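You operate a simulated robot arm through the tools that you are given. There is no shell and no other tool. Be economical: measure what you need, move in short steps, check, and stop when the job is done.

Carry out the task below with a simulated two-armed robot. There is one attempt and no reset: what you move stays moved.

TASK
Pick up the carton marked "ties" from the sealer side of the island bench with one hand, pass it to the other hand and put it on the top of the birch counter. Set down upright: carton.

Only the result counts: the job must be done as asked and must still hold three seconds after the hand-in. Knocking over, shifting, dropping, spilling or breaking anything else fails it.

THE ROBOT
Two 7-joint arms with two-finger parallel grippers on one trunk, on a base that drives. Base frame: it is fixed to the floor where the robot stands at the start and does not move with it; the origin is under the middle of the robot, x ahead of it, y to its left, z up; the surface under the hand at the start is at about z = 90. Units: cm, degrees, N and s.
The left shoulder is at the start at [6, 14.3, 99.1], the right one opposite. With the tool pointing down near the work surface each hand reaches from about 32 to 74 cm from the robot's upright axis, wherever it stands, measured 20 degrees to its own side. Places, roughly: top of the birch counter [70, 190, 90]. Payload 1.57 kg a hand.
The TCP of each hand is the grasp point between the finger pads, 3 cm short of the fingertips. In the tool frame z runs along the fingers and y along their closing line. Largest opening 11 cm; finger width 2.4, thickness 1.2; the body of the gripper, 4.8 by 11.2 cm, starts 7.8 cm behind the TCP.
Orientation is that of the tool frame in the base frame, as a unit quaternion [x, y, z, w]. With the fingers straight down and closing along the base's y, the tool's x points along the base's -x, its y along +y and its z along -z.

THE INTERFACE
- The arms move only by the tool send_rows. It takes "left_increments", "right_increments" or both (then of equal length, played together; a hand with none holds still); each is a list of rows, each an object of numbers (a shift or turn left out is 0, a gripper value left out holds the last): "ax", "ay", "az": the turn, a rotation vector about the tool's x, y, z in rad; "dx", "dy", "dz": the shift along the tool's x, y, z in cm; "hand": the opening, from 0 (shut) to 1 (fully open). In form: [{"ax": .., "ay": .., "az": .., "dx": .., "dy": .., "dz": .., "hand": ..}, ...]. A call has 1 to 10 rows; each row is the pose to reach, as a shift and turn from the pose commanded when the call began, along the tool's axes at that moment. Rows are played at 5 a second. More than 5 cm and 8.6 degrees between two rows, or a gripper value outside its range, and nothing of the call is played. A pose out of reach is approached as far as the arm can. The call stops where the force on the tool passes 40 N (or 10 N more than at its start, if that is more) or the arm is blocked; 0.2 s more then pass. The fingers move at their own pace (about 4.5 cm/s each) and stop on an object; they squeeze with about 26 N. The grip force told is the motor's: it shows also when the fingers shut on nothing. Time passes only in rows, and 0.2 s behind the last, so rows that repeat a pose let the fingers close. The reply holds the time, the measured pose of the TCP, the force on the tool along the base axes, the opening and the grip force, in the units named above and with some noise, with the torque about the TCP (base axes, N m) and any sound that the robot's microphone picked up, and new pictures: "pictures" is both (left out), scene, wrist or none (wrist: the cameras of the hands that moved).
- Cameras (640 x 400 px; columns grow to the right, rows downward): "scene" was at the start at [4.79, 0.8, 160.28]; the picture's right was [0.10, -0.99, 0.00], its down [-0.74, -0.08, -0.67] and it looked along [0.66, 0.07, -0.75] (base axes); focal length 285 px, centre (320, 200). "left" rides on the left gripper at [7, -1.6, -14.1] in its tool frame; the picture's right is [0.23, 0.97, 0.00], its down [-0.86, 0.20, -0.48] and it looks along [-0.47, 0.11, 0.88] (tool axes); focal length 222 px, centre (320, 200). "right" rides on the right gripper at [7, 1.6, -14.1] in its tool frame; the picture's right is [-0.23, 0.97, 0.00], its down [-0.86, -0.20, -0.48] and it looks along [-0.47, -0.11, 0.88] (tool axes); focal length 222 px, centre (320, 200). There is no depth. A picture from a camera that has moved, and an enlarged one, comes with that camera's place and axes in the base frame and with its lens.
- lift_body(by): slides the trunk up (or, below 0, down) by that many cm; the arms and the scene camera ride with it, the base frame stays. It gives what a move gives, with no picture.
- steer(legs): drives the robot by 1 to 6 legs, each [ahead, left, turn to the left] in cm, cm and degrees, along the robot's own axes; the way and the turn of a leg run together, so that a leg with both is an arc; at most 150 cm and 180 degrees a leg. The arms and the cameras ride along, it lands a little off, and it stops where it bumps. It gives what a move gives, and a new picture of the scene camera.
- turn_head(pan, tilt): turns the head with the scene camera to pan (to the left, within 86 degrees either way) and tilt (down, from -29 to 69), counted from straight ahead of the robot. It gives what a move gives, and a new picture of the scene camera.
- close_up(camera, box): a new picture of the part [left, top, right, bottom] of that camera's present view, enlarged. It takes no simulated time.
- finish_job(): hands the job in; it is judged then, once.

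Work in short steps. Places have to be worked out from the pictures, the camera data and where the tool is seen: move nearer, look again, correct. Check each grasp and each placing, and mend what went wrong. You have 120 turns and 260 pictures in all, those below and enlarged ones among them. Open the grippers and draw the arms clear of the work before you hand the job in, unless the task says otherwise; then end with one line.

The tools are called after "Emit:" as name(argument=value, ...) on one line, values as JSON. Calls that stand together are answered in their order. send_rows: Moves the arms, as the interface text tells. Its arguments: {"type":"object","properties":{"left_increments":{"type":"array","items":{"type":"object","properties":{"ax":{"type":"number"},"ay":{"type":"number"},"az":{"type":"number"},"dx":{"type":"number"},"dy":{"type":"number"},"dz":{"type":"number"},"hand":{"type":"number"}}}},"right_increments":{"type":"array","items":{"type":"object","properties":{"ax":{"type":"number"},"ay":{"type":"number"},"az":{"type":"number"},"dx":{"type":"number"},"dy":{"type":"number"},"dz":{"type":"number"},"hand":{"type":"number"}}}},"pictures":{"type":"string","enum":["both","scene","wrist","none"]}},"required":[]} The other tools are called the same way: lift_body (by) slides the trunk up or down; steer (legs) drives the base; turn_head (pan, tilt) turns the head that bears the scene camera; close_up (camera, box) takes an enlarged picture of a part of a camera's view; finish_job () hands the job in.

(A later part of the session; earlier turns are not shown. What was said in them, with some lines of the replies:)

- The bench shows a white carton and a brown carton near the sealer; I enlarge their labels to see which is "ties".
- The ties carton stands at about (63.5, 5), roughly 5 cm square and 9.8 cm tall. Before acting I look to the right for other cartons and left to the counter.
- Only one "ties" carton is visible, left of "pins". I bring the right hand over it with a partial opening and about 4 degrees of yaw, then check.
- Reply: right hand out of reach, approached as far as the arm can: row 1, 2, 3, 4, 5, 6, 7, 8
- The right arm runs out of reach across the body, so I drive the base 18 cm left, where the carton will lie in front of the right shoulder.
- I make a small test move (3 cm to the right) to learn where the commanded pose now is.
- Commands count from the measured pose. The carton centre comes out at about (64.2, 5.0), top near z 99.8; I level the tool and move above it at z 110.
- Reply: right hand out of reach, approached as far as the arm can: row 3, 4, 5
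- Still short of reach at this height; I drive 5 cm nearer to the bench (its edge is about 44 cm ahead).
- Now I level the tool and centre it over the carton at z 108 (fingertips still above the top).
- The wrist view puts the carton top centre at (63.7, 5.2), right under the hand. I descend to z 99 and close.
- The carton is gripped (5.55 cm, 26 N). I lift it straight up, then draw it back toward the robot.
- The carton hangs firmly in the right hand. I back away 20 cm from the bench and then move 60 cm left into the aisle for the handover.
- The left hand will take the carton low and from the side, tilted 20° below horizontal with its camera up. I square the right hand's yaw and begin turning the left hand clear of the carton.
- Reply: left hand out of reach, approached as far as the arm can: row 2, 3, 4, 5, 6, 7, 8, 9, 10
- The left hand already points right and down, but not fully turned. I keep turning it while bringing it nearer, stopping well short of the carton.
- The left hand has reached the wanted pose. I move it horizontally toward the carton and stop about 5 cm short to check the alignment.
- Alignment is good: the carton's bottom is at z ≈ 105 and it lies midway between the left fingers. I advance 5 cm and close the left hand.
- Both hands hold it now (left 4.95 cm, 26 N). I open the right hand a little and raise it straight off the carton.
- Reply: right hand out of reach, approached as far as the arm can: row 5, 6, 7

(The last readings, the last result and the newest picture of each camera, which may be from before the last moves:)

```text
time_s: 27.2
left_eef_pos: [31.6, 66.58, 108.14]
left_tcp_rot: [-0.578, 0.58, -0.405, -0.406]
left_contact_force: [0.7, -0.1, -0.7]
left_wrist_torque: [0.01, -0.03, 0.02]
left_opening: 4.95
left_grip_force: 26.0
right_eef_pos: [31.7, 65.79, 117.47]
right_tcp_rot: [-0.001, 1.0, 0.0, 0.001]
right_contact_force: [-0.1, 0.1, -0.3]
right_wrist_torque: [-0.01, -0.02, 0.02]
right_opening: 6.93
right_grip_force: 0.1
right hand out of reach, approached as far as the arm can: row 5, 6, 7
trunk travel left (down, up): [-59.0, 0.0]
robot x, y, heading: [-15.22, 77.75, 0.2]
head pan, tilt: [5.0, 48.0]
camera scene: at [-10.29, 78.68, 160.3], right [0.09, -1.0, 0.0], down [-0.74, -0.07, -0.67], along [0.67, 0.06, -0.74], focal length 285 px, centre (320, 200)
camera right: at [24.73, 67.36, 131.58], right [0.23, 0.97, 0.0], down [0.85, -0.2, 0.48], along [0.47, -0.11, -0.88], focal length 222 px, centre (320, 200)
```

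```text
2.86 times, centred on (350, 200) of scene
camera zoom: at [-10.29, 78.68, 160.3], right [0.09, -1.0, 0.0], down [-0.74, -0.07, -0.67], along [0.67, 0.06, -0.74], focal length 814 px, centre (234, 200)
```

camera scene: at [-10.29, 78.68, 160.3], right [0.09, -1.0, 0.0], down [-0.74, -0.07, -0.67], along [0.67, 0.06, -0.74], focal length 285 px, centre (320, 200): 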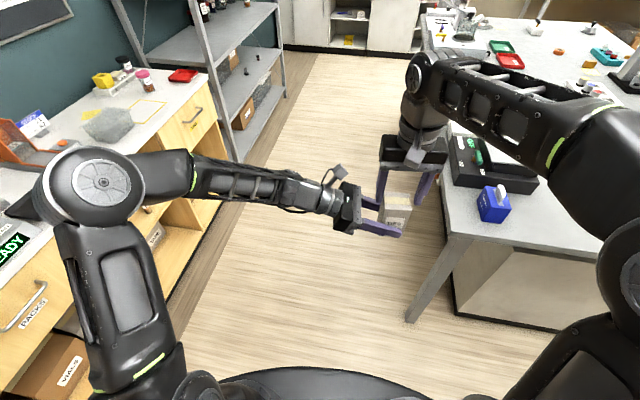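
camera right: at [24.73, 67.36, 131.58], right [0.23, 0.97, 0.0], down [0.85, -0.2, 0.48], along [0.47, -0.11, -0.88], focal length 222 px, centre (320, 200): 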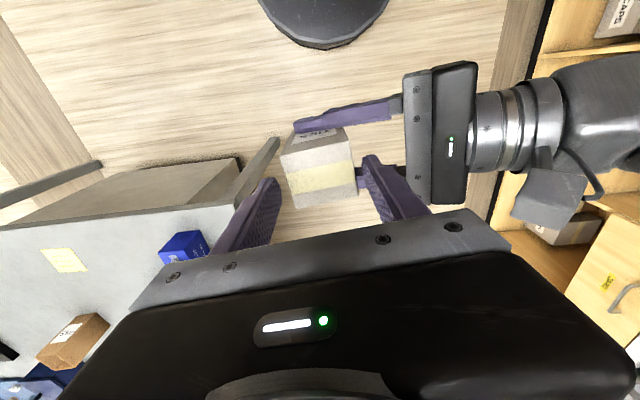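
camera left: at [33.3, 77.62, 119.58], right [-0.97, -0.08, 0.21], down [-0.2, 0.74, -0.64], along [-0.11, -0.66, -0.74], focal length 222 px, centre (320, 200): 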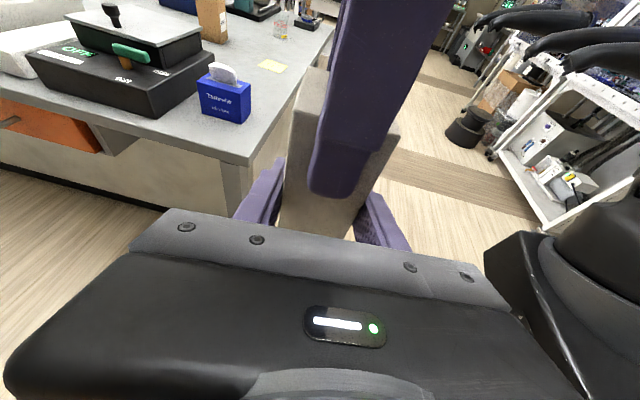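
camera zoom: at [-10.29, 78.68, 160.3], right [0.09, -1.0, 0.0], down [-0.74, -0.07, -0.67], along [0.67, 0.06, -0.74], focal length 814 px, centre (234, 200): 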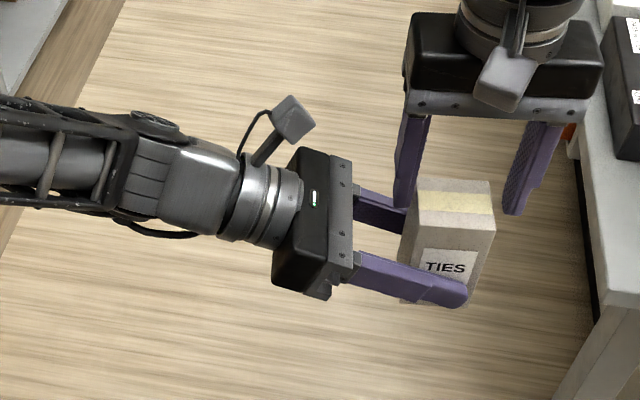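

The right hand has let go but topped out with tips level with the carton's top. I lower the left hand 6 cm to clear it, then move the right hand off to the right.

Emit:
send_rows(left_increments=[{"dx": -2.82, "dz": 1.03}, {"dx": -5.64, "dz": 2.05}, {"dx": -5.64, "dz": 2.05}, {"dx": -5.64, "dz": 2.05}, {"dx": -5.64, "dz": 2.05}, {"dx": -5.64, "dz": 2.05}], right_increments=[{}, {}, {}, {"dy": -4}, {"dy": -8}, {"dy": -12}])

Emit:
turn_head(pan=60, tilt=40)

```text
time_s: 28.6
left_eef_pos: [31.65, 66.59, 102.22]
left_tcp_rot: [-0.579, 0.581, -0.404, -0.406]
left_contact_force: [-0.3, -0.2, 0.2]
left_wrist_torque: [0.03, -0.01, 0.05]
left_opening: 4.96
left_grip_force: 25.6
right_eef_pos: [31.7, 53.52, 117.48]
right_tcp_rot: [-0.001, 1.0, 0.0, 0.0]
right_contact_force: [0.1, -0.3, 0.1]
right_wrist_torque: [0.02, 0.04, -0.01]
right_opening: 6.96
right_grip_force: 0.0
trunk travel left (down, up): [-59.0, 0.0]
robot x, y, heading: [-15.17, 77.79, -0.2]
head pan, tilt: [5.0, 48.0]
camera scene: at [-10.3, 78.57, 160.3], right [0.09, -1.0, 0.0], down [-0.74, -0.07, -0.67], along [0.67, 0.06, -0.74], focal length 285 px, centre (320, 200)
camera right: at [24.87, 55.13, 131.6], right [0.23, 0.97, 0.0], down [0.86, -0.2, 0.48], along [0.47, -0.11, -0.88], focal length 222 px, centre (320, 200)
camera left: at [33.26, 77.53, 113.58], right [-0.97, -0.07, 0.21], down [-0.2, 0.74, -0.64], along [-0.11, -0.66, -0.74], focal length 222 px, centre (320, 200)
```

scene: 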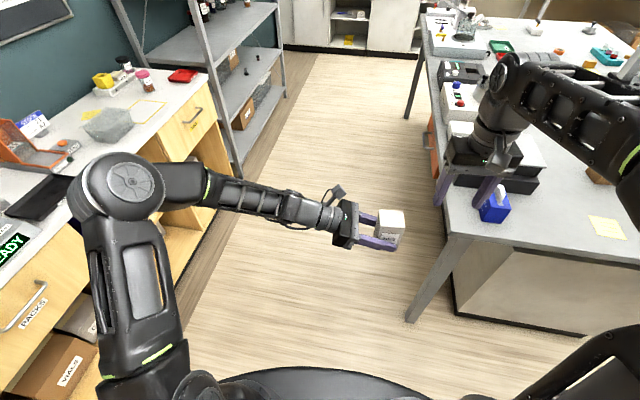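
right: 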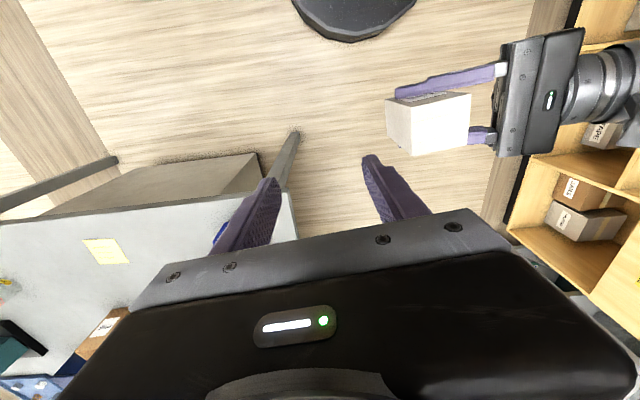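
left: 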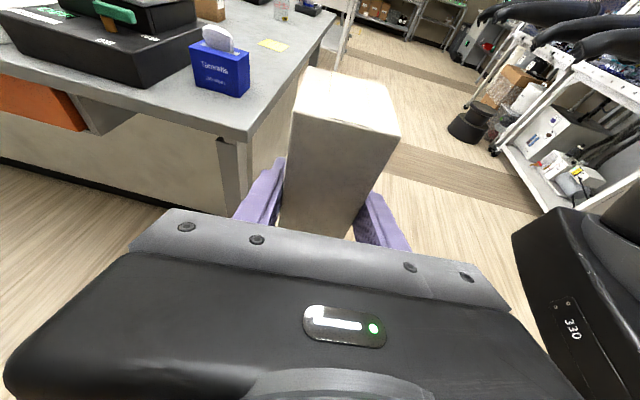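

```text
time_s: 29.8
left_eef_pos: [31.62, 66.69, 102.14]
left_tcp_rot: [-0.578, 0.581, -0.405, -0.407]
left_contact_force: [-1.0, -0.6, 0.0]
left_wrist_torque: [0.03, 0.0, 0.01]
left_opening: 4.94
left_grip_force: 26.2
right_eef_pos: [31.74, 53.66, 117.58]
right_tcp_rot: [0.0, 1.0, -0.001, 0.0]
right_contact_force: [-0.3, 0.0, -0.7]
right_wrist_torque: [0.0, -0.01, 0.03]
right_opening: 6.92
right_grip_force: 0.1
trunk travel left (down, up): [-59.0, 0.0]
robot x, y, heading: [-15.24, 77.97, 0.1]
head pan, tilt: [60.0, 40.0]
camera scene: at [-13.9, 85.33, 161.45], right [0.87, -0.5, 0.0], down [-0.32, -0.56, -0.77], along [0.38, 0.66, -0.64], focal length 285 px, centre (320, 200)
```

scene: 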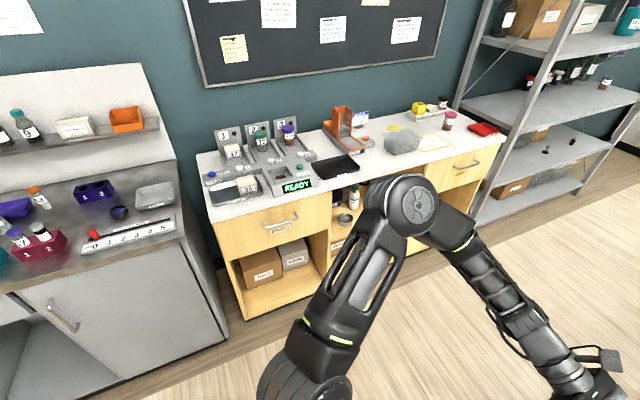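

The handover is clean: the left hand alone holds the carton upright. I enlarge the counter top to find a free spot.

Emit:
close_up(camera="scene", box=[310, 80, 530, 220])

```text
2.86 times, centred on (420, 150) of scene
camera zoom: at [-13.9, 85.33, 161.45], right [0.87, -0.5, 0.0], down [-0.32, -0.56, -0.77], along [0.38, 0.66, -0.64], focal length 814 px, centre (34, 343)
```

zoom: 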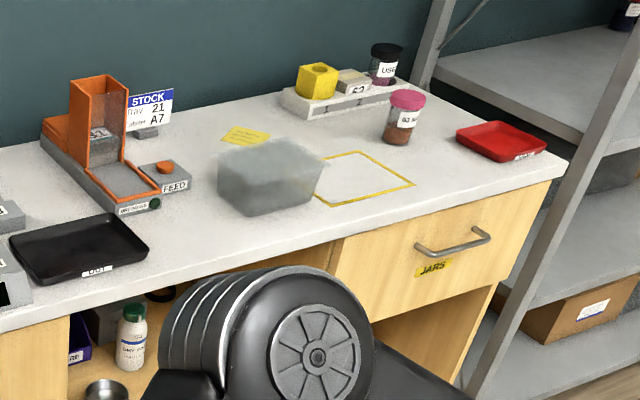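

Free spot: between the black tray and the grey bin, around (66, 170), counter edge near y 164. I raise the carton back to z 108 and pull the right hand in, before turning the robot toward the counter.

Emit:
send_rows(left_increments=[{"dx": 1.88, "dz": -0.68}, {"dx": 3.76, "dz": -1.37}, {"dx": 5.64, "dz": -2.05}], right_increments=[{"dx": 2, "dy": -3}, {"dx": 4, "dy": -6}, {"dx": 6, "dy": -9}], pictures="none")

Emit:
steer(legs=[[0, 0, 115]])

Emit:
turn_head(pan=-25, tilt=40)

```text
time_s: 30.6
left_eef_pos: [31.48, 66.46, 108.32]
left_tcp_rot: [-0.578, 0.581, -0.404, -0.406]
left_contact_force: [0.0, 0.5, -0.3]
left_wrist_torque: [0.01, 0.02, -0.01]
left_opening: 4.96
left_grip_force: 26.4
right_eef_pos: [25.76, 44.46, 117.45]
right_tcp_rot: [-0.001, 1.0, 0.002, 0.0]
right_contact_force: [-1.0, -0.7, 0.1]
right_wrist_torque: [0.09, -0.01, 0.02]
right_opening: 6.92
right_grip_force: 0.1
trunk travel left (down, up): [-59.0, 0.0]
robot x, y, heading: [-15.27, 78.0, 0.2]
head pan, tilt: [60.0, 40.0]
```

```text
time_s: 35.8
left_eef_pos: [-24.58, 125.07, 108.3]
left_tcp_rot: [0.8, 0.175, 0.56, -0.122]
left_contact_force: [-0.8, -0.2, 0.1]
left_wrist_torque: [-0.01, -0.01, 0.0]
left_opening: 4.94
left_grip_force: 25.9
right_eef_pos: [-2.13, 129.15, 117.59]
right_tcp_rot: [0.843, -0.537, 0.0, 0.0]
right_contact_force: [-0.7, 0.3, -0.3]
right_wrist_torque: [0.03, 0.01, 0.01]
right_opening: 6.93
right_grip_force: 0.1
trunk travel left (down, up): [-59.0, 0.0]
robot x, y, heading: [-15.03, 77.77, 115.0]
head pan, tilt: [60.0, 40.0]
camera scene: at [-22.38, 76.02, 161.45], right [0.09, 1.0, 0.0], down [0.64, -0.06, -0.77], along [-0.76, 0.07, -0.64], focal length 285 px, centre (320, 200)
```

scene: 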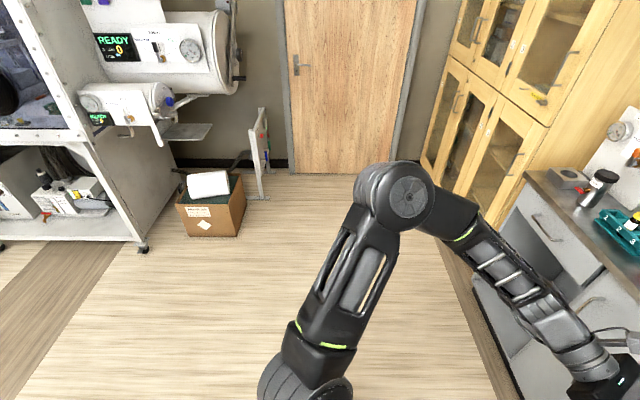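

```text
time_s: 37.4
left_eef_pos: [-24.61, 125.1, 108.24]
left_tcp_rot: [0.801, 0.175, 0.56, -0.122]
left_contact_force: [0.0, 0.4, 0.1]
left_wrist_torque: [-0.03, -0.02, -0.03]
left_opening: 4.97
left_grip_force: 26.2
right_eef_pos: [-2.18, 129.12, 117.59]
right_tcp_rot: [0.843, -0.538, -0.001, 0.001]
right_contact_force: [-0.3, -0.1, 0.6]
right_wrist_torque: [0.03, -0.01, -0.04]
right_opening: 6.9
right_grip_force: 0.1
trunk travel left (down, up): [-59.0, 0.0]
robot x, y, heading: [-15.14, 77.97, 115.0]
head pan, tilt: [-25.0, 40.0]
camera scene: at [-13.91, 83.78, 161.45], right [1.0, 0.0, 0.0], down [0.0, -0.64, -0.77], along [0.0, 0.77, -0.64], focal length 285 px, centre (320, 200)
```

scene: 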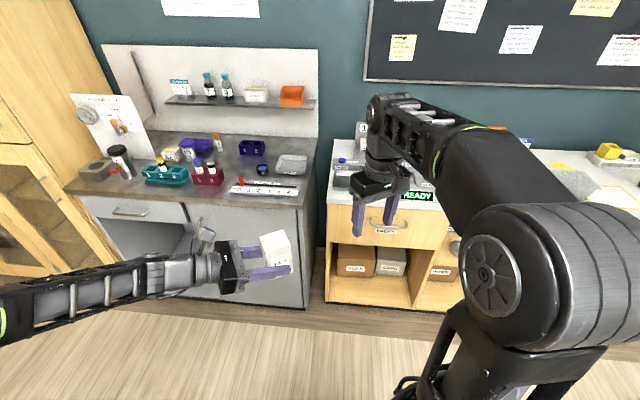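

The counter's front edge is at about y 167. I drive sideways along the counter to about (75, 110), still short of it, then look.

Emit:
steer(legs=[[-9.3, -95.6, 0]])

Emit:
turn_head(pan=-12, tilt=45)

```text
time_s: 42.4
left_eef_pos: [65.42, 156.75, 108.56]
left_tcp_rot: [0.801, 0.174, 0.56, -0.122]
left_contact_force: [-0.8, -0.7, -0.8]
left_wrist_torque: [0.02, 0.02, 0.03]
left_opening: 4.94
left_grip_force: 26.0
right_eef_pos: [87.89, 160.61, 117.56]
right_tcp_rot: [0.843, -0.538, 0.0, 0.0]
right_contact_force: [0.1, 0.3, 0.5]
right_wrist_torque: [0.01, 0.03, 0.0]
right_opening: 6.93
right_grip_force: 0.1
trunk travel left (down, up): [-59.0, 0.0]
robot x, y, heading: [74.71, 109.74, 114.9]
head pan, tilt: [-25.0, 40.0]
camera scene: at [76.04, 115.41, 161.45], right [1.0, 0.0, 0.0], down [0.0, -0.64, -0.77], along [0.0, 0.77, -0.64], focal length 285 px, centre (320, 200)
```

scene: 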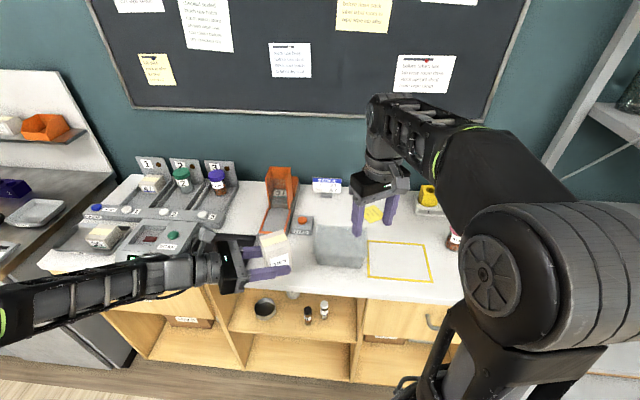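

```text
time_s: 43.1
left_eef_pos: [65.48, 156.73, 108.23]
left_tcp_rot: [0.8, 0.175, 0.56, -0.123]
left_contact_force: [-0.6, -0.1, -0.3]
left_wrist_torque: [0.01, 0.0, 0.0]
left_opening: 4.95
left_grip_force: 26.1
right_eef_pos: [87.9, 160.6, 117.56]
right_tcp_rot: [0.843, -0.538, -0.001, 0.0]
right_contact_force: [-0.4, 0.4, 1.0]
right_wrist_torque: [0.02, 0.0, 0.01]
right_opening: 6.93
right_grip_force: 0.2
trunk travel left (down, up): [-59.0, 0.0]
robot x, y, heading: [74.88, 109.39, 114.9]
head pan, tilt: [-12.0, 45.0]
camera scene: at [74.17, 114.82, 160.73], right [0.97, 0.22, 0.0], down [0.16, -0.69, -0.71], along [-0.16, 0.69, -0.71], focal length 285 px, centre (320, 200)
```

scene: 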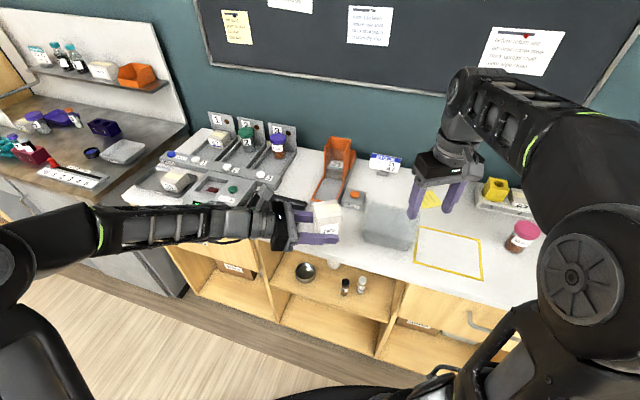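

I see the free gap between the black tray (hidden behind the hand) and the bin. I enlarge to locate the tray's right edge and the bin's left edge.

Emit:
close_up(camera="scene", box=[230, 130, 430, 270])

Emit:
close_up(camera="left", box=[0, 0, 640, 400])

Emit:
close_up(camera="right", box=[0, 0, 640, 400])

```text
2.86 times, centred on (330, 200) of scene
camera zoom: at [74.17, 114.82, 160.73], right [0.97, 0.22, 0.0], down [0.16, -0.69, -0.71], along [-0.16, 0.69, -0.71], focal length 814 px, centre (291, 200)
```

zoom: 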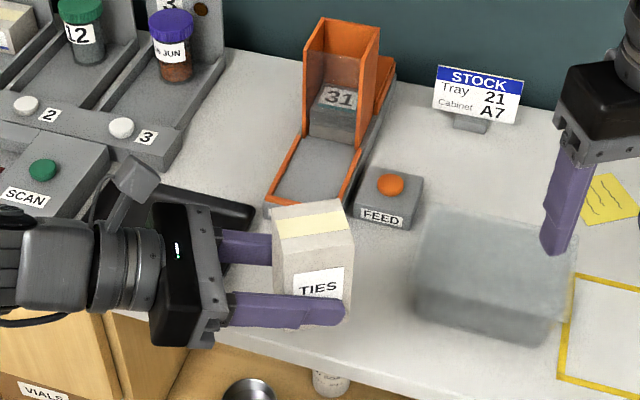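

```text
1.00 times, centred on (320, 200) of left (not enlarged: the box is as wide or as high as the picture)
camera zoom: at [54.88, 153.69, 119.61], right [0.48, -0.85, 0.21], down [-0.59, -0.49, -0.64], along [0.65, 0.18, -0.74], focal length 222 px, centre (320, 200)
```

zoom: 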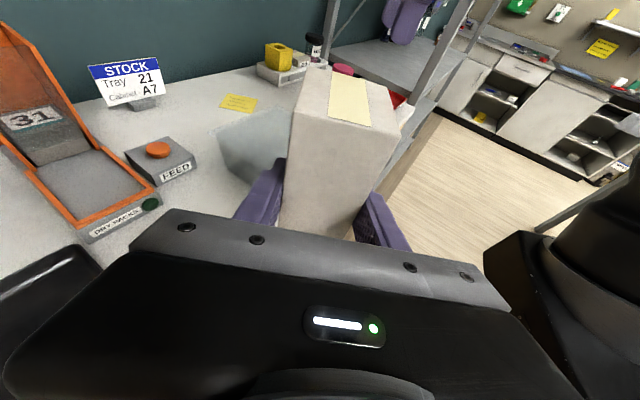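

```text
1.00 times, centred on (320, 200) of right (not enlarged: the box is as wide or as high as the picture)
camera zoom: at [89.33, 153.62, 131.68], right [-0.98, -0.2, 0.0], down [-0.18, 0.86, 0.48], along [-0.1, 0.47, -0.88], focal length 222 px, centre (320, 200)
```

zoom: 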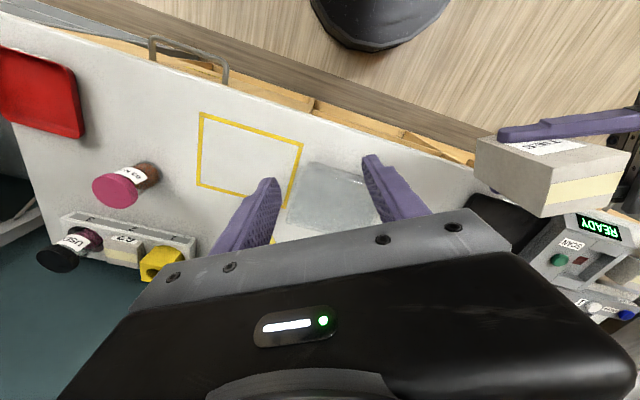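

The spot centred near (68, 168.5) is clear: counter edge at y 161.6, tray ends by x 57, bin starts at x 76. I drive the base so that the carton hangs over it.

Emit:
steer(legs=[[9.6, -6.5, 0]])

Emit:
close_up(camera="right", box=[0, 0, 640, 400])

Emit:
close_up(camera="left", box=[0, 0, 640, 400])

```text
time_s: 44.4
left_eef_pos: [67.39, 168.29, 108.12]
left_tcp_rot: [0.801, 0.175, 0.56, -0.122]
left_contact_force: [0.1, 0.4, 0.0]
left_wrist_torque: [0.0, -0.01, -0.06]
left_opening: 4.94
left_grip_force: 25.7
right_eef_pos: [89.75, 172.27, 117.53]
right_tcp_rot: [0.843, -0.538, 0.001, 0.0]
right_contact_force: [0.1, 0.5, -0.8]
right_wrist_torque: [-0.02, -0.01, 0.07]
right_opening: 6.92
right_grip_force: 0.2
trunk travel left (down, up): [-59.0, 0.0]
robot x, y, heading: [76.69, 121.04, 114.9]
head pan, tilt: [-12.0, 45.0]
camera scene: at [76.03, 126.51, 160.72], right [0.97, 0.22, 0.0], down [0.16, -0.69, -0.71], along [-0.16, 0.69, -0.71], focal length 285 px, centre (320, 200)
```

scene: 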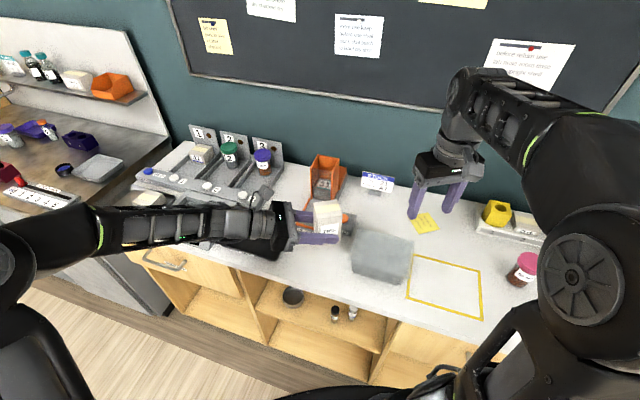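

```text
1.00 times, centred on (320, 200) of right (not enlarged: the box is as wide or as high as the picture)
camera zoom: at [91.23, 165.25, 131.61], right [-0.98, -0.2, 0.0], down [-0.18, 0.86, 0.48], along [-0.1, 0.47, -0.88], focal length 222 px, centre (320, 200)
```

zoom: 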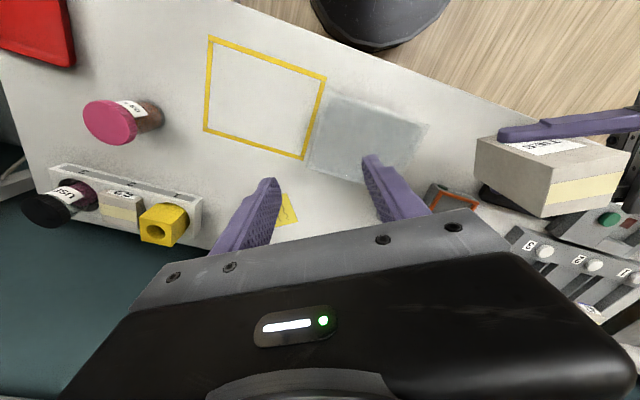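

```text
1.00 times, centred on (320, 200) of left (not enlarged: the box is as wide or as high as the picture)
camera zoom: at [56.78, 165.34, 119.55], right [0.48, -0.85, 0.21], down [-0.59, -0.49, -0.64], along [0.65, 0.18, -0.74], focal length 222 px, centre (320, 200)
```

zoom: 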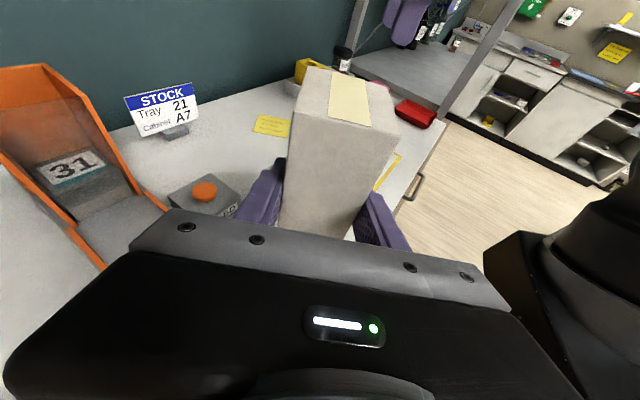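

The carton is over the free spot. I lower it 12 cm (shifting 0.8 cm back toward the left for extra room to the bin), leaving about 3 cm.

Emit:
send_rows(left_increments=[{"dx": -2.9, "dz": 0.84}, {"dx": -5.8, "dz": 1.68}, {"dx": -8.7, "dz": 2.5}, {"dx": -11.55, "dz": 3.35}, {"dx": -11.55, "dz": 3.35}])

Emit:
close_up(camera="scene", box=[220, 170, 440, 310])

Emit:
close_up(camera="right", box=[300, 0, 640, 250])

```text
time_s: 45.6
left_eef_pos: [66.58, 167.95, 96.24]
left_tcp_rot: [0.8, 0.174, 0.56, -0.122]
left_contact_force: [-0.3, 0.0, -1.2]
left_wrist_torque: [0.0, 0.02, 0.02]
left_opening: 4.97
left_grip_force: 26.2
right_eef_pos: [89.7, 172.16, 117.57]
right_tcp_rot: [0.842, -0.539, 0.0, 0.0]
right_contact_force: [-0.8, 0.4, -0.6]
right_wrist_torque: [-0.02, -0.01, -0.01]
right_opening: 6.95
right_grip_force: 0.0
trunk travel left (down, up): [-59.0, 0.0]
robot x, y, heading: [76.77, 121.23, 115.1]
head pan, tilt: [-12.0, 45.0]
camera scene: at [76.02, 126.28, 160.73], right [0.97, 0.22, 0.0], down [0.16, -0.69, -0.71], along [-0.16, 0.69, -0.71], focal length 285 px, centre (320, 200)
camera left: at [56.01, 164.91, 107.6], right [0.48, -0.85, 0.21], down [-0.59, -0.49, -0.64], along [0.65, 0.18, -0.74], focal length 222 px, centre (320, 200)
```

scene: 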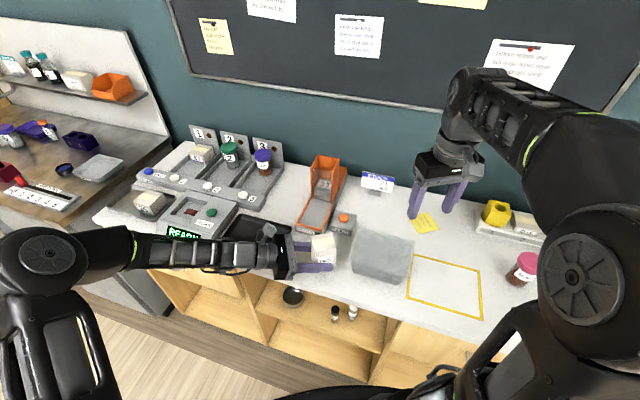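
left: 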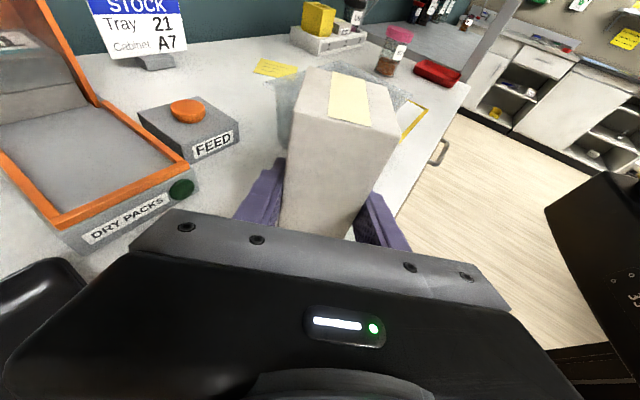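

```text
2.86 times, centred on (330, 240) of scene
camera zoom: at [76.02, 126.28, 160.73], right [0.97, 0.22, 0.0], down [0.16, -0.69, -0.71], along [-0.16, 0.69, -0.71], focal length 814 px, centre (291, 86)
```

zoom: 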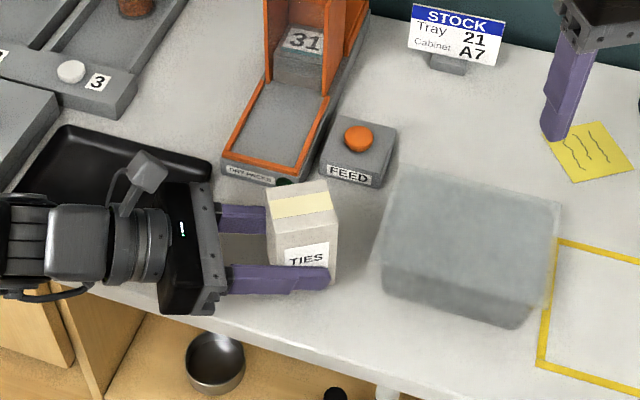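

```text
1.60 times, centred on (470, 125) of right
camera zoom: at [91.22, 165.07, 131.68], right [-0.98, -0.2, 0.0], down [-0.18, 0.86, 0.48], along [-0.1, 0.47, -0.88], focal length 355 px, centre (80, 320)
```

zoom: 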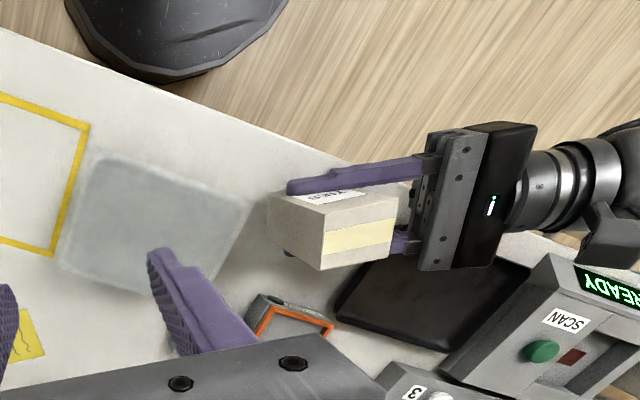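

Clearances look fine all round. I lower another 2.4 cm in small steps.

Emit:
send_rows(left_increments=[{"dx": -0.94, "dz": 0.34}, {"dx": -1.7, "dz": 0.62}, {"dx": -2.26, "dz": 0.82}, {"dx": -2.26, "dz": 0.82}])

Emit:
close_up(camera="scene", box=[250, 200, 390, 290])

```text
time_s: 46.6
left_eef_pos: [66.49, 167.88, 93.78]
left_tcp_rot: [0.8, 0.175, 0.561, -0.123]
left_contact_force: [-0.2, -0.6, -0.4]
left_wrist_torque: [-0.03, -0.01, 0.01]
left_opening: 4.93
left_grip_force: 26.1
right_eef_pos: [89.69, 172.21, 117.6]
right_tcp_rot: [0.842, -0.539, 0.0, 0.0]
right_contact_force: [-0.7, -0.3, 1.7]
right_wrist_torque: [0.0, -0.02, 0.0]
right_opening: 6.91
right_grip_force: 0.0
trunk travel left (down, up): [-59.0, 0.0]
robot x, y, heading: [76.62, 120.93, 114.9]
head pan, tilt: [-12.0, 45.0]
camera scene: at [76.0, 126.3, 160.72], right [0.97, 0.22, 0.0], down [0.16, -0.69, -0.71], along [-0.16, 0.69, -0.71], focal length 285 px, centre (320, 200)
camera left: at [56.02, 164.88, 105.21], right [0.48, -0.85, 0.21], down [-0.59, -0.49, -0.64], along [0.65, 0.18, -0.74], focal length 222 px, centre (320, 200)
```

scene: 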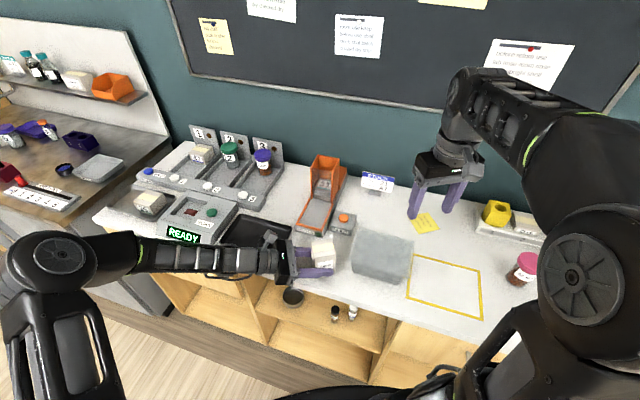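
left: 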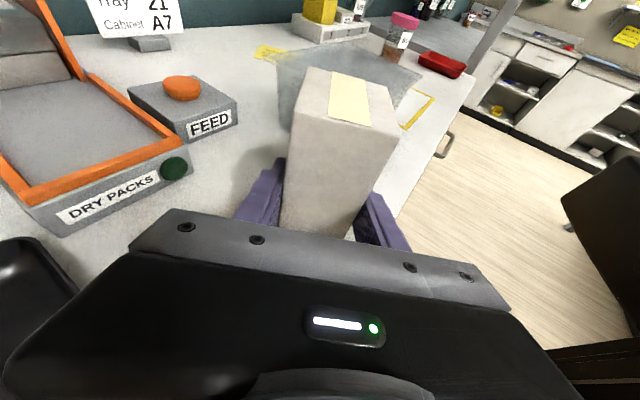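

```text
4.44 times, centred on (320, 245) of scene
camera zoom: at [76.0, 126.3, 160.72], right [0.97, 0.22, 0.0], down [0.16, -0.69, -0.71], along [-0.16, 0.69, -0.71], focal length 1266 px, centre (320, 0)
```

zoom: 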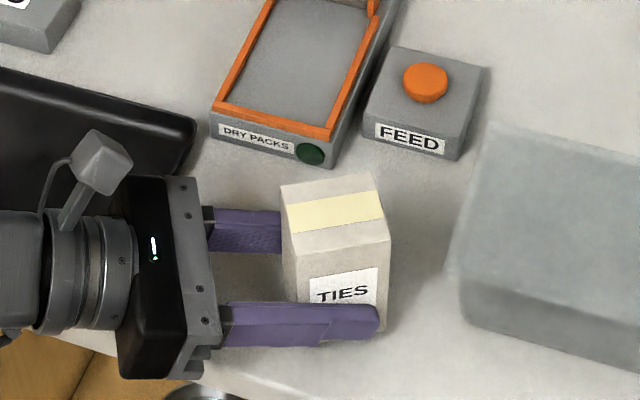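

No contact yet (forces near zero), about half a centimetre left. I lower in 0.2 cm steps and watch the force.

Emit:
send_rows(left_increments=[{"dx": -0.19, "dz": 0.07}, {"dx": -0.38, "dz": 0.14}, {"dx": -0.47, "dz": 0.17}, {"dx": -0.47, "dz": 0.17}], pictures="none")

```text
time_s: 47.6
left_eef_pos: [66.51, 167.86, 93.35]
left_tcp_rot: [0.801, 0.174, 0.56, -0.122]
left_contact_force: [0.3, 0.8, -0.4]
left_wrist_torque: [0.02, -0.03, 0.03]
left_opening: 4.96
left_grip_force: 26.4
right_eef_pos: [89.7, 172.26, 117.65]
right_tcp_rot: [0.843, -0.538, 0.0, 0.001]
right_contact_force: [-0.7, 0.7, 0.7]
right_wrist_torque: [0.01, 0.01, 0.02]
right_opening: 6.93
right_grip_force: 0.0
trunk travel left (down, up): [-59.0, 0.0]
robot x, y, heading: [76.65, 120.96, 115.0]
head pan, tilt: [-12.0, 45.0]
```

Emit:
send_rows(left_increments=[{"dx": -0.19, "dz": 0.07}, {"dx": -0.28, "dz": 0.1}, {"dx": -0.28, "dz": 0.1}], pictures="none")

```text
time_s: 48.4
left_eef_pos: [66.54, 167.85, 93.24]
left_tcp_rot: [0.799, 0.173, 0.562, -0.123]
left_contact_force: [-3.7, 1.0, 21.5]
left_wrist_torque: [-0.24, 0.29, -0.02]
left_opening: 4.96
left_grip_force: 25.8
right_eef_pos: [89.53, 172.13, 117.57]
right_tcp_rot: [0.843, -0.538, -0.001, 0.0]
right_contact_force: [0.3, -0.1, -0.3]
right_wrist_torque: [-0.01, -0.01, -0.01]
right_opening: 6.92
right_grip_force: 0.0
trunk travel left (down, up): [-59.0, 0.0]
robot x, y, heading: [76.12, 121.16, 114.9]
head pan, tilt: [-12.0, 45.0]
```

The carton has touched down (21 N upward). I ease up 0.1 cm, open moderately and let it settle.

Emit:
send_rows(left_increments=[{"dx": 0.1, "dz": -0.03}, {"dx": 0.1, "dz": -0.03, "hand": 0.7}, {"dx": 0.1, "dz": -0.03, "hand": 0.7}, {"dx": 0.1, "dz": -0.03, "hand": 0.7}, {"dx": 0.1, "dz": -0.03, "hand": 0.7}])

Emit:
close_up(camera="scene", box=[250, 200, 390, 290])

```text
time_s: 49.6
left_eef_pos: [66.67, 167.77, 93.11]
left_tcp_rot: [0.801, 0.174, 0.56, -0.122]
left_contact_force: [0.8, -0.1, 0.5]
left_wrist_torque: [0.01, 0.01, 0.0]
left_opening: 7.67
left_grip_force: 0.1
right_eef_pos: [89.69, 172.19, 117.56]
right_tcp_rot: [0.843, -0.538, 0.0, 0.0]
right_contact_force: [-0.1, 0.7, 0.1]
right_wrist_torque: [0.0, 0.01, 0.03]
right_opening: 6.92
right_grip_force: 0.1
trunk travel left (down, up): [-59.0, 0.0]
robot x, y, heading: [76.58, 121.28, 115.0]
head pan, tilt: [-12.0, 45.0]
camera scene: at [76.0, 126.31, 160.72], right [0.97, 0.22, 0.0], down [0.16, -0.69, -0.71], along [-0.16, 0.69, -0.71], focal length 285 px, centre (320, 200)
camera left: at [56.03, 164.86, 104.49], right [0.48, -0.85, 0.21], down [-0.59, -0.49, -0.64], along [0.65, 0.18, -0.74], focal length 222 px, centre (320, 200)
```

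scene: 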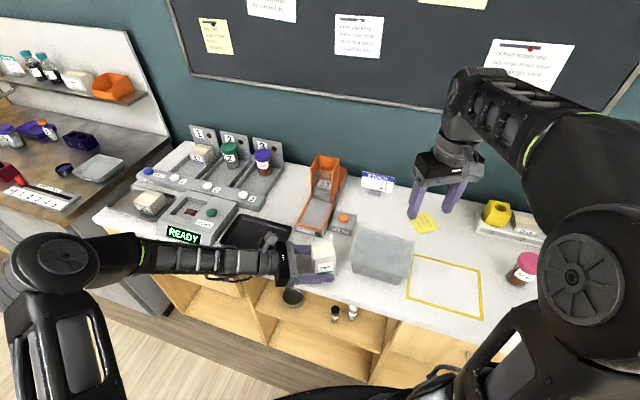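
left: 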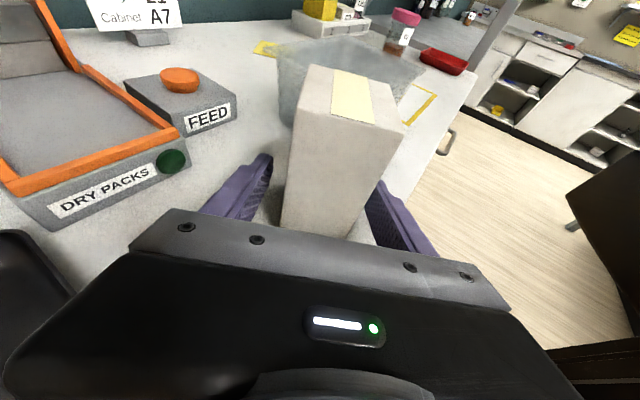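

```text
4.44 times, centred on (320, 245) of scene
camera zoom: at [76.0, 126.31, 160.72], right [0.97, 0.22, 0.0], down [0.16, -0.69, -0.71], along [-0.16, 0.69, -0.71], focal length 1266 px, centre (320, 0)
```

zoom: 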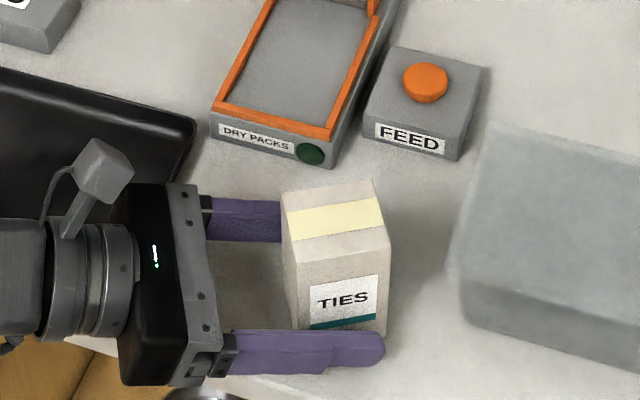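

The carton stands upright and free on the counter. I withdraw the left hand back along its fingers, slightly upward.

Emit:
send_rows(left_increments=[{"dz": -2}, {"dz": -5}, {"dz": -8}, {"dz": -11}])

```text
time_s: 50.6
left_eef_pos: [57.27, 163.51, 97.02]
left_tcp_rot: [0.8, 0.174, 0.56, -0.122]
left_contact_force: [-0.1, -0.2, -1.0]
left_wrist_torque: [0.01, -0.02, 0.01]
left_opening: 7.71
left_grip_force: 0.0
right_eef_pos: [89.83, 172.18, 117.54]
right_tcp_rot: [0.842, -0.539, 0.0, 0.0]
right_contact_force: [-0.4, 0.3, -0.1]
right_wrist_torque: [0.02, 0.01, 0.01]
right_opening: 6.95
right_grip_force: 0.1
trunk travel left (down, up): [-59.0, 0.0]
robot x, y, heading: [76.75, 121.36, 114.8]
head pan, tilt: [-12.0, 45.0]
camera scene: at [75.98, 126.24, 160.72], right [0.97, 0.22, 0.0], down [0.16, -0.69, -0.71], along [-0.16, 0.69, -0.71], focal length 285 px, centre (320, 200)
camera left: at [46.65, 160.5, 108.32], right [0.47, -0.85, 0.21], down [-0.59, -0.49, -0.64], along [0.65, 0.18, -0.74], focal length 222 px, centre (320, 200)
```

scene: 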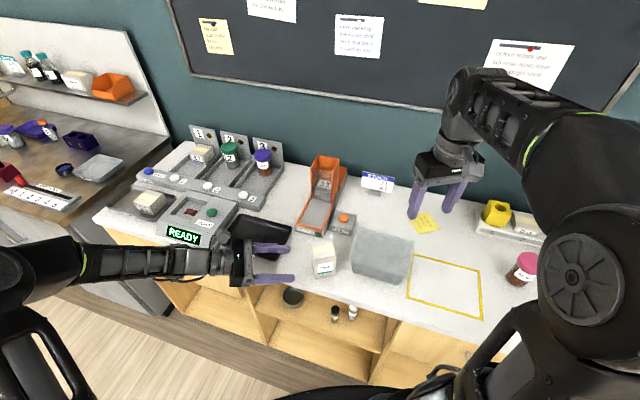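
left: 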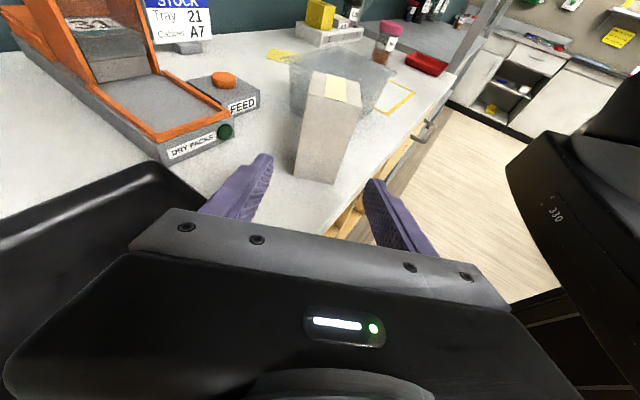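

The left hand is clear of the carton. I raise it 6 cm and back the robot straight away from the counter.

Emit:
send_rows(left_increments=[{"dx": 2.8, "dz": -1.0}, {"dx": 5.64, "dz": -2.05}], pictures="none")

Emit:
steer(legs=[[-23, 11, 0]])

Emit:
close_up(camera="scene", box=[230, 120, 430, 250])

```text
time_s: 51.2
left_eef_pos: [57.16, 163.53, 102.89]
left_tcp_rot: [0.802, 0.174, 0.559, -0.121]
left_contact_force: [0.3, -0.7, -0.6]
left_wrist_torque: [-0.01, -0.03, 0.05]
left_opening: 7.71
left_grip_force: 0.2
right_eef_pos: [89.65, 172.18, 117.63]
right_tcp_rot: [0.842, -0.539, 0.0, 0.0]
right_contact_force: [0.2, 0.0, 0.4]
right_wrist_torque: [0.02, 0.01, 0.05]
right_opening: 6.92
right_grip_force: 0.1
trunk travel left (down, up): [-59.0, 0.0]
robot x, y, heading: [76.78, 121.09, 114.7]
head pan, tilt: [-12.0, 45.0]
```

```text
time_s: 53.0
left_eef_pos: [57.05, 137.52, 103.06]
left_tcp_rot: [0.801, 0.174, 0.56, -0.122]
left_contact_force: [-0.3, 0.4, 0.3]
left_wrist_torque: [-0.02, 0.05, 0.0]
left_opening: 7.7
left_grip_force: 0.0
right_eef_pos: [89.66, 146.19, 117.64]
right_tcp_rot: [0.843, -0.539, -0.001, 0.0]
right_contact_force: [-0.2, -0.4, -0.2]
right_wrist_torque: [0.01, 0.03, -0.01]
right_opening: 6.94
right_grip_force: 0.0
trunk travel left (down, up): [-59.0, 0.0]
robot x, y, heading: [76.33, 95.08, 115.0]
head pan, tilt: [-12.0, 45.0]
camera scene: at [75.87, 100.32, 160.73], right [0.97, 0.22, 0.0], down [0.16, -0.69, -0.71], along [-0.16, 0.69, -0.71], focal length 285 px, centre (320, 200)
```

scene: 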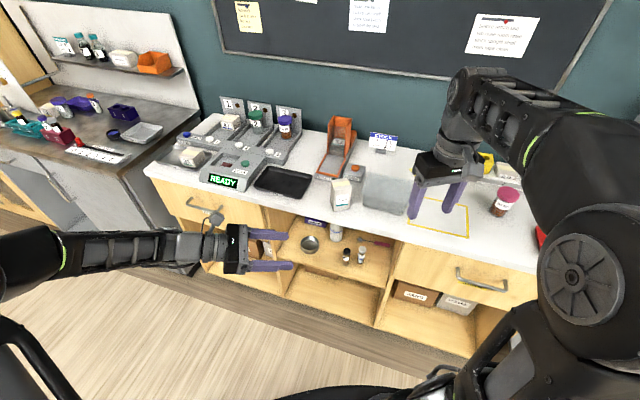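

```text
3.08 times, centred on (330, 185) of scene
camera zoom: at [75.87, 100.32, 160.73], right [0.97, 0.22, 0.0], down [0.16, -0.69, -0.71], along [-0.16, 0.69, -0.71], focal length 876 px, centre (289, 246)
```

zoom: 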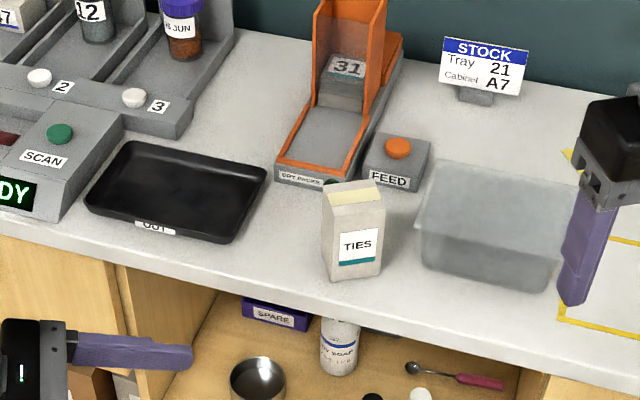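

The carton stands upright on the counter and nothing around it was disturbed. Both arms are clear with open hands, so I hand in.

Emit:
finish_job()

```text
The job is handed in.
```

The "ties" carton was picked up with the right hand and passed to the left. It now stands upright on the birch counter with nothing else shifted, and the job is handed in.
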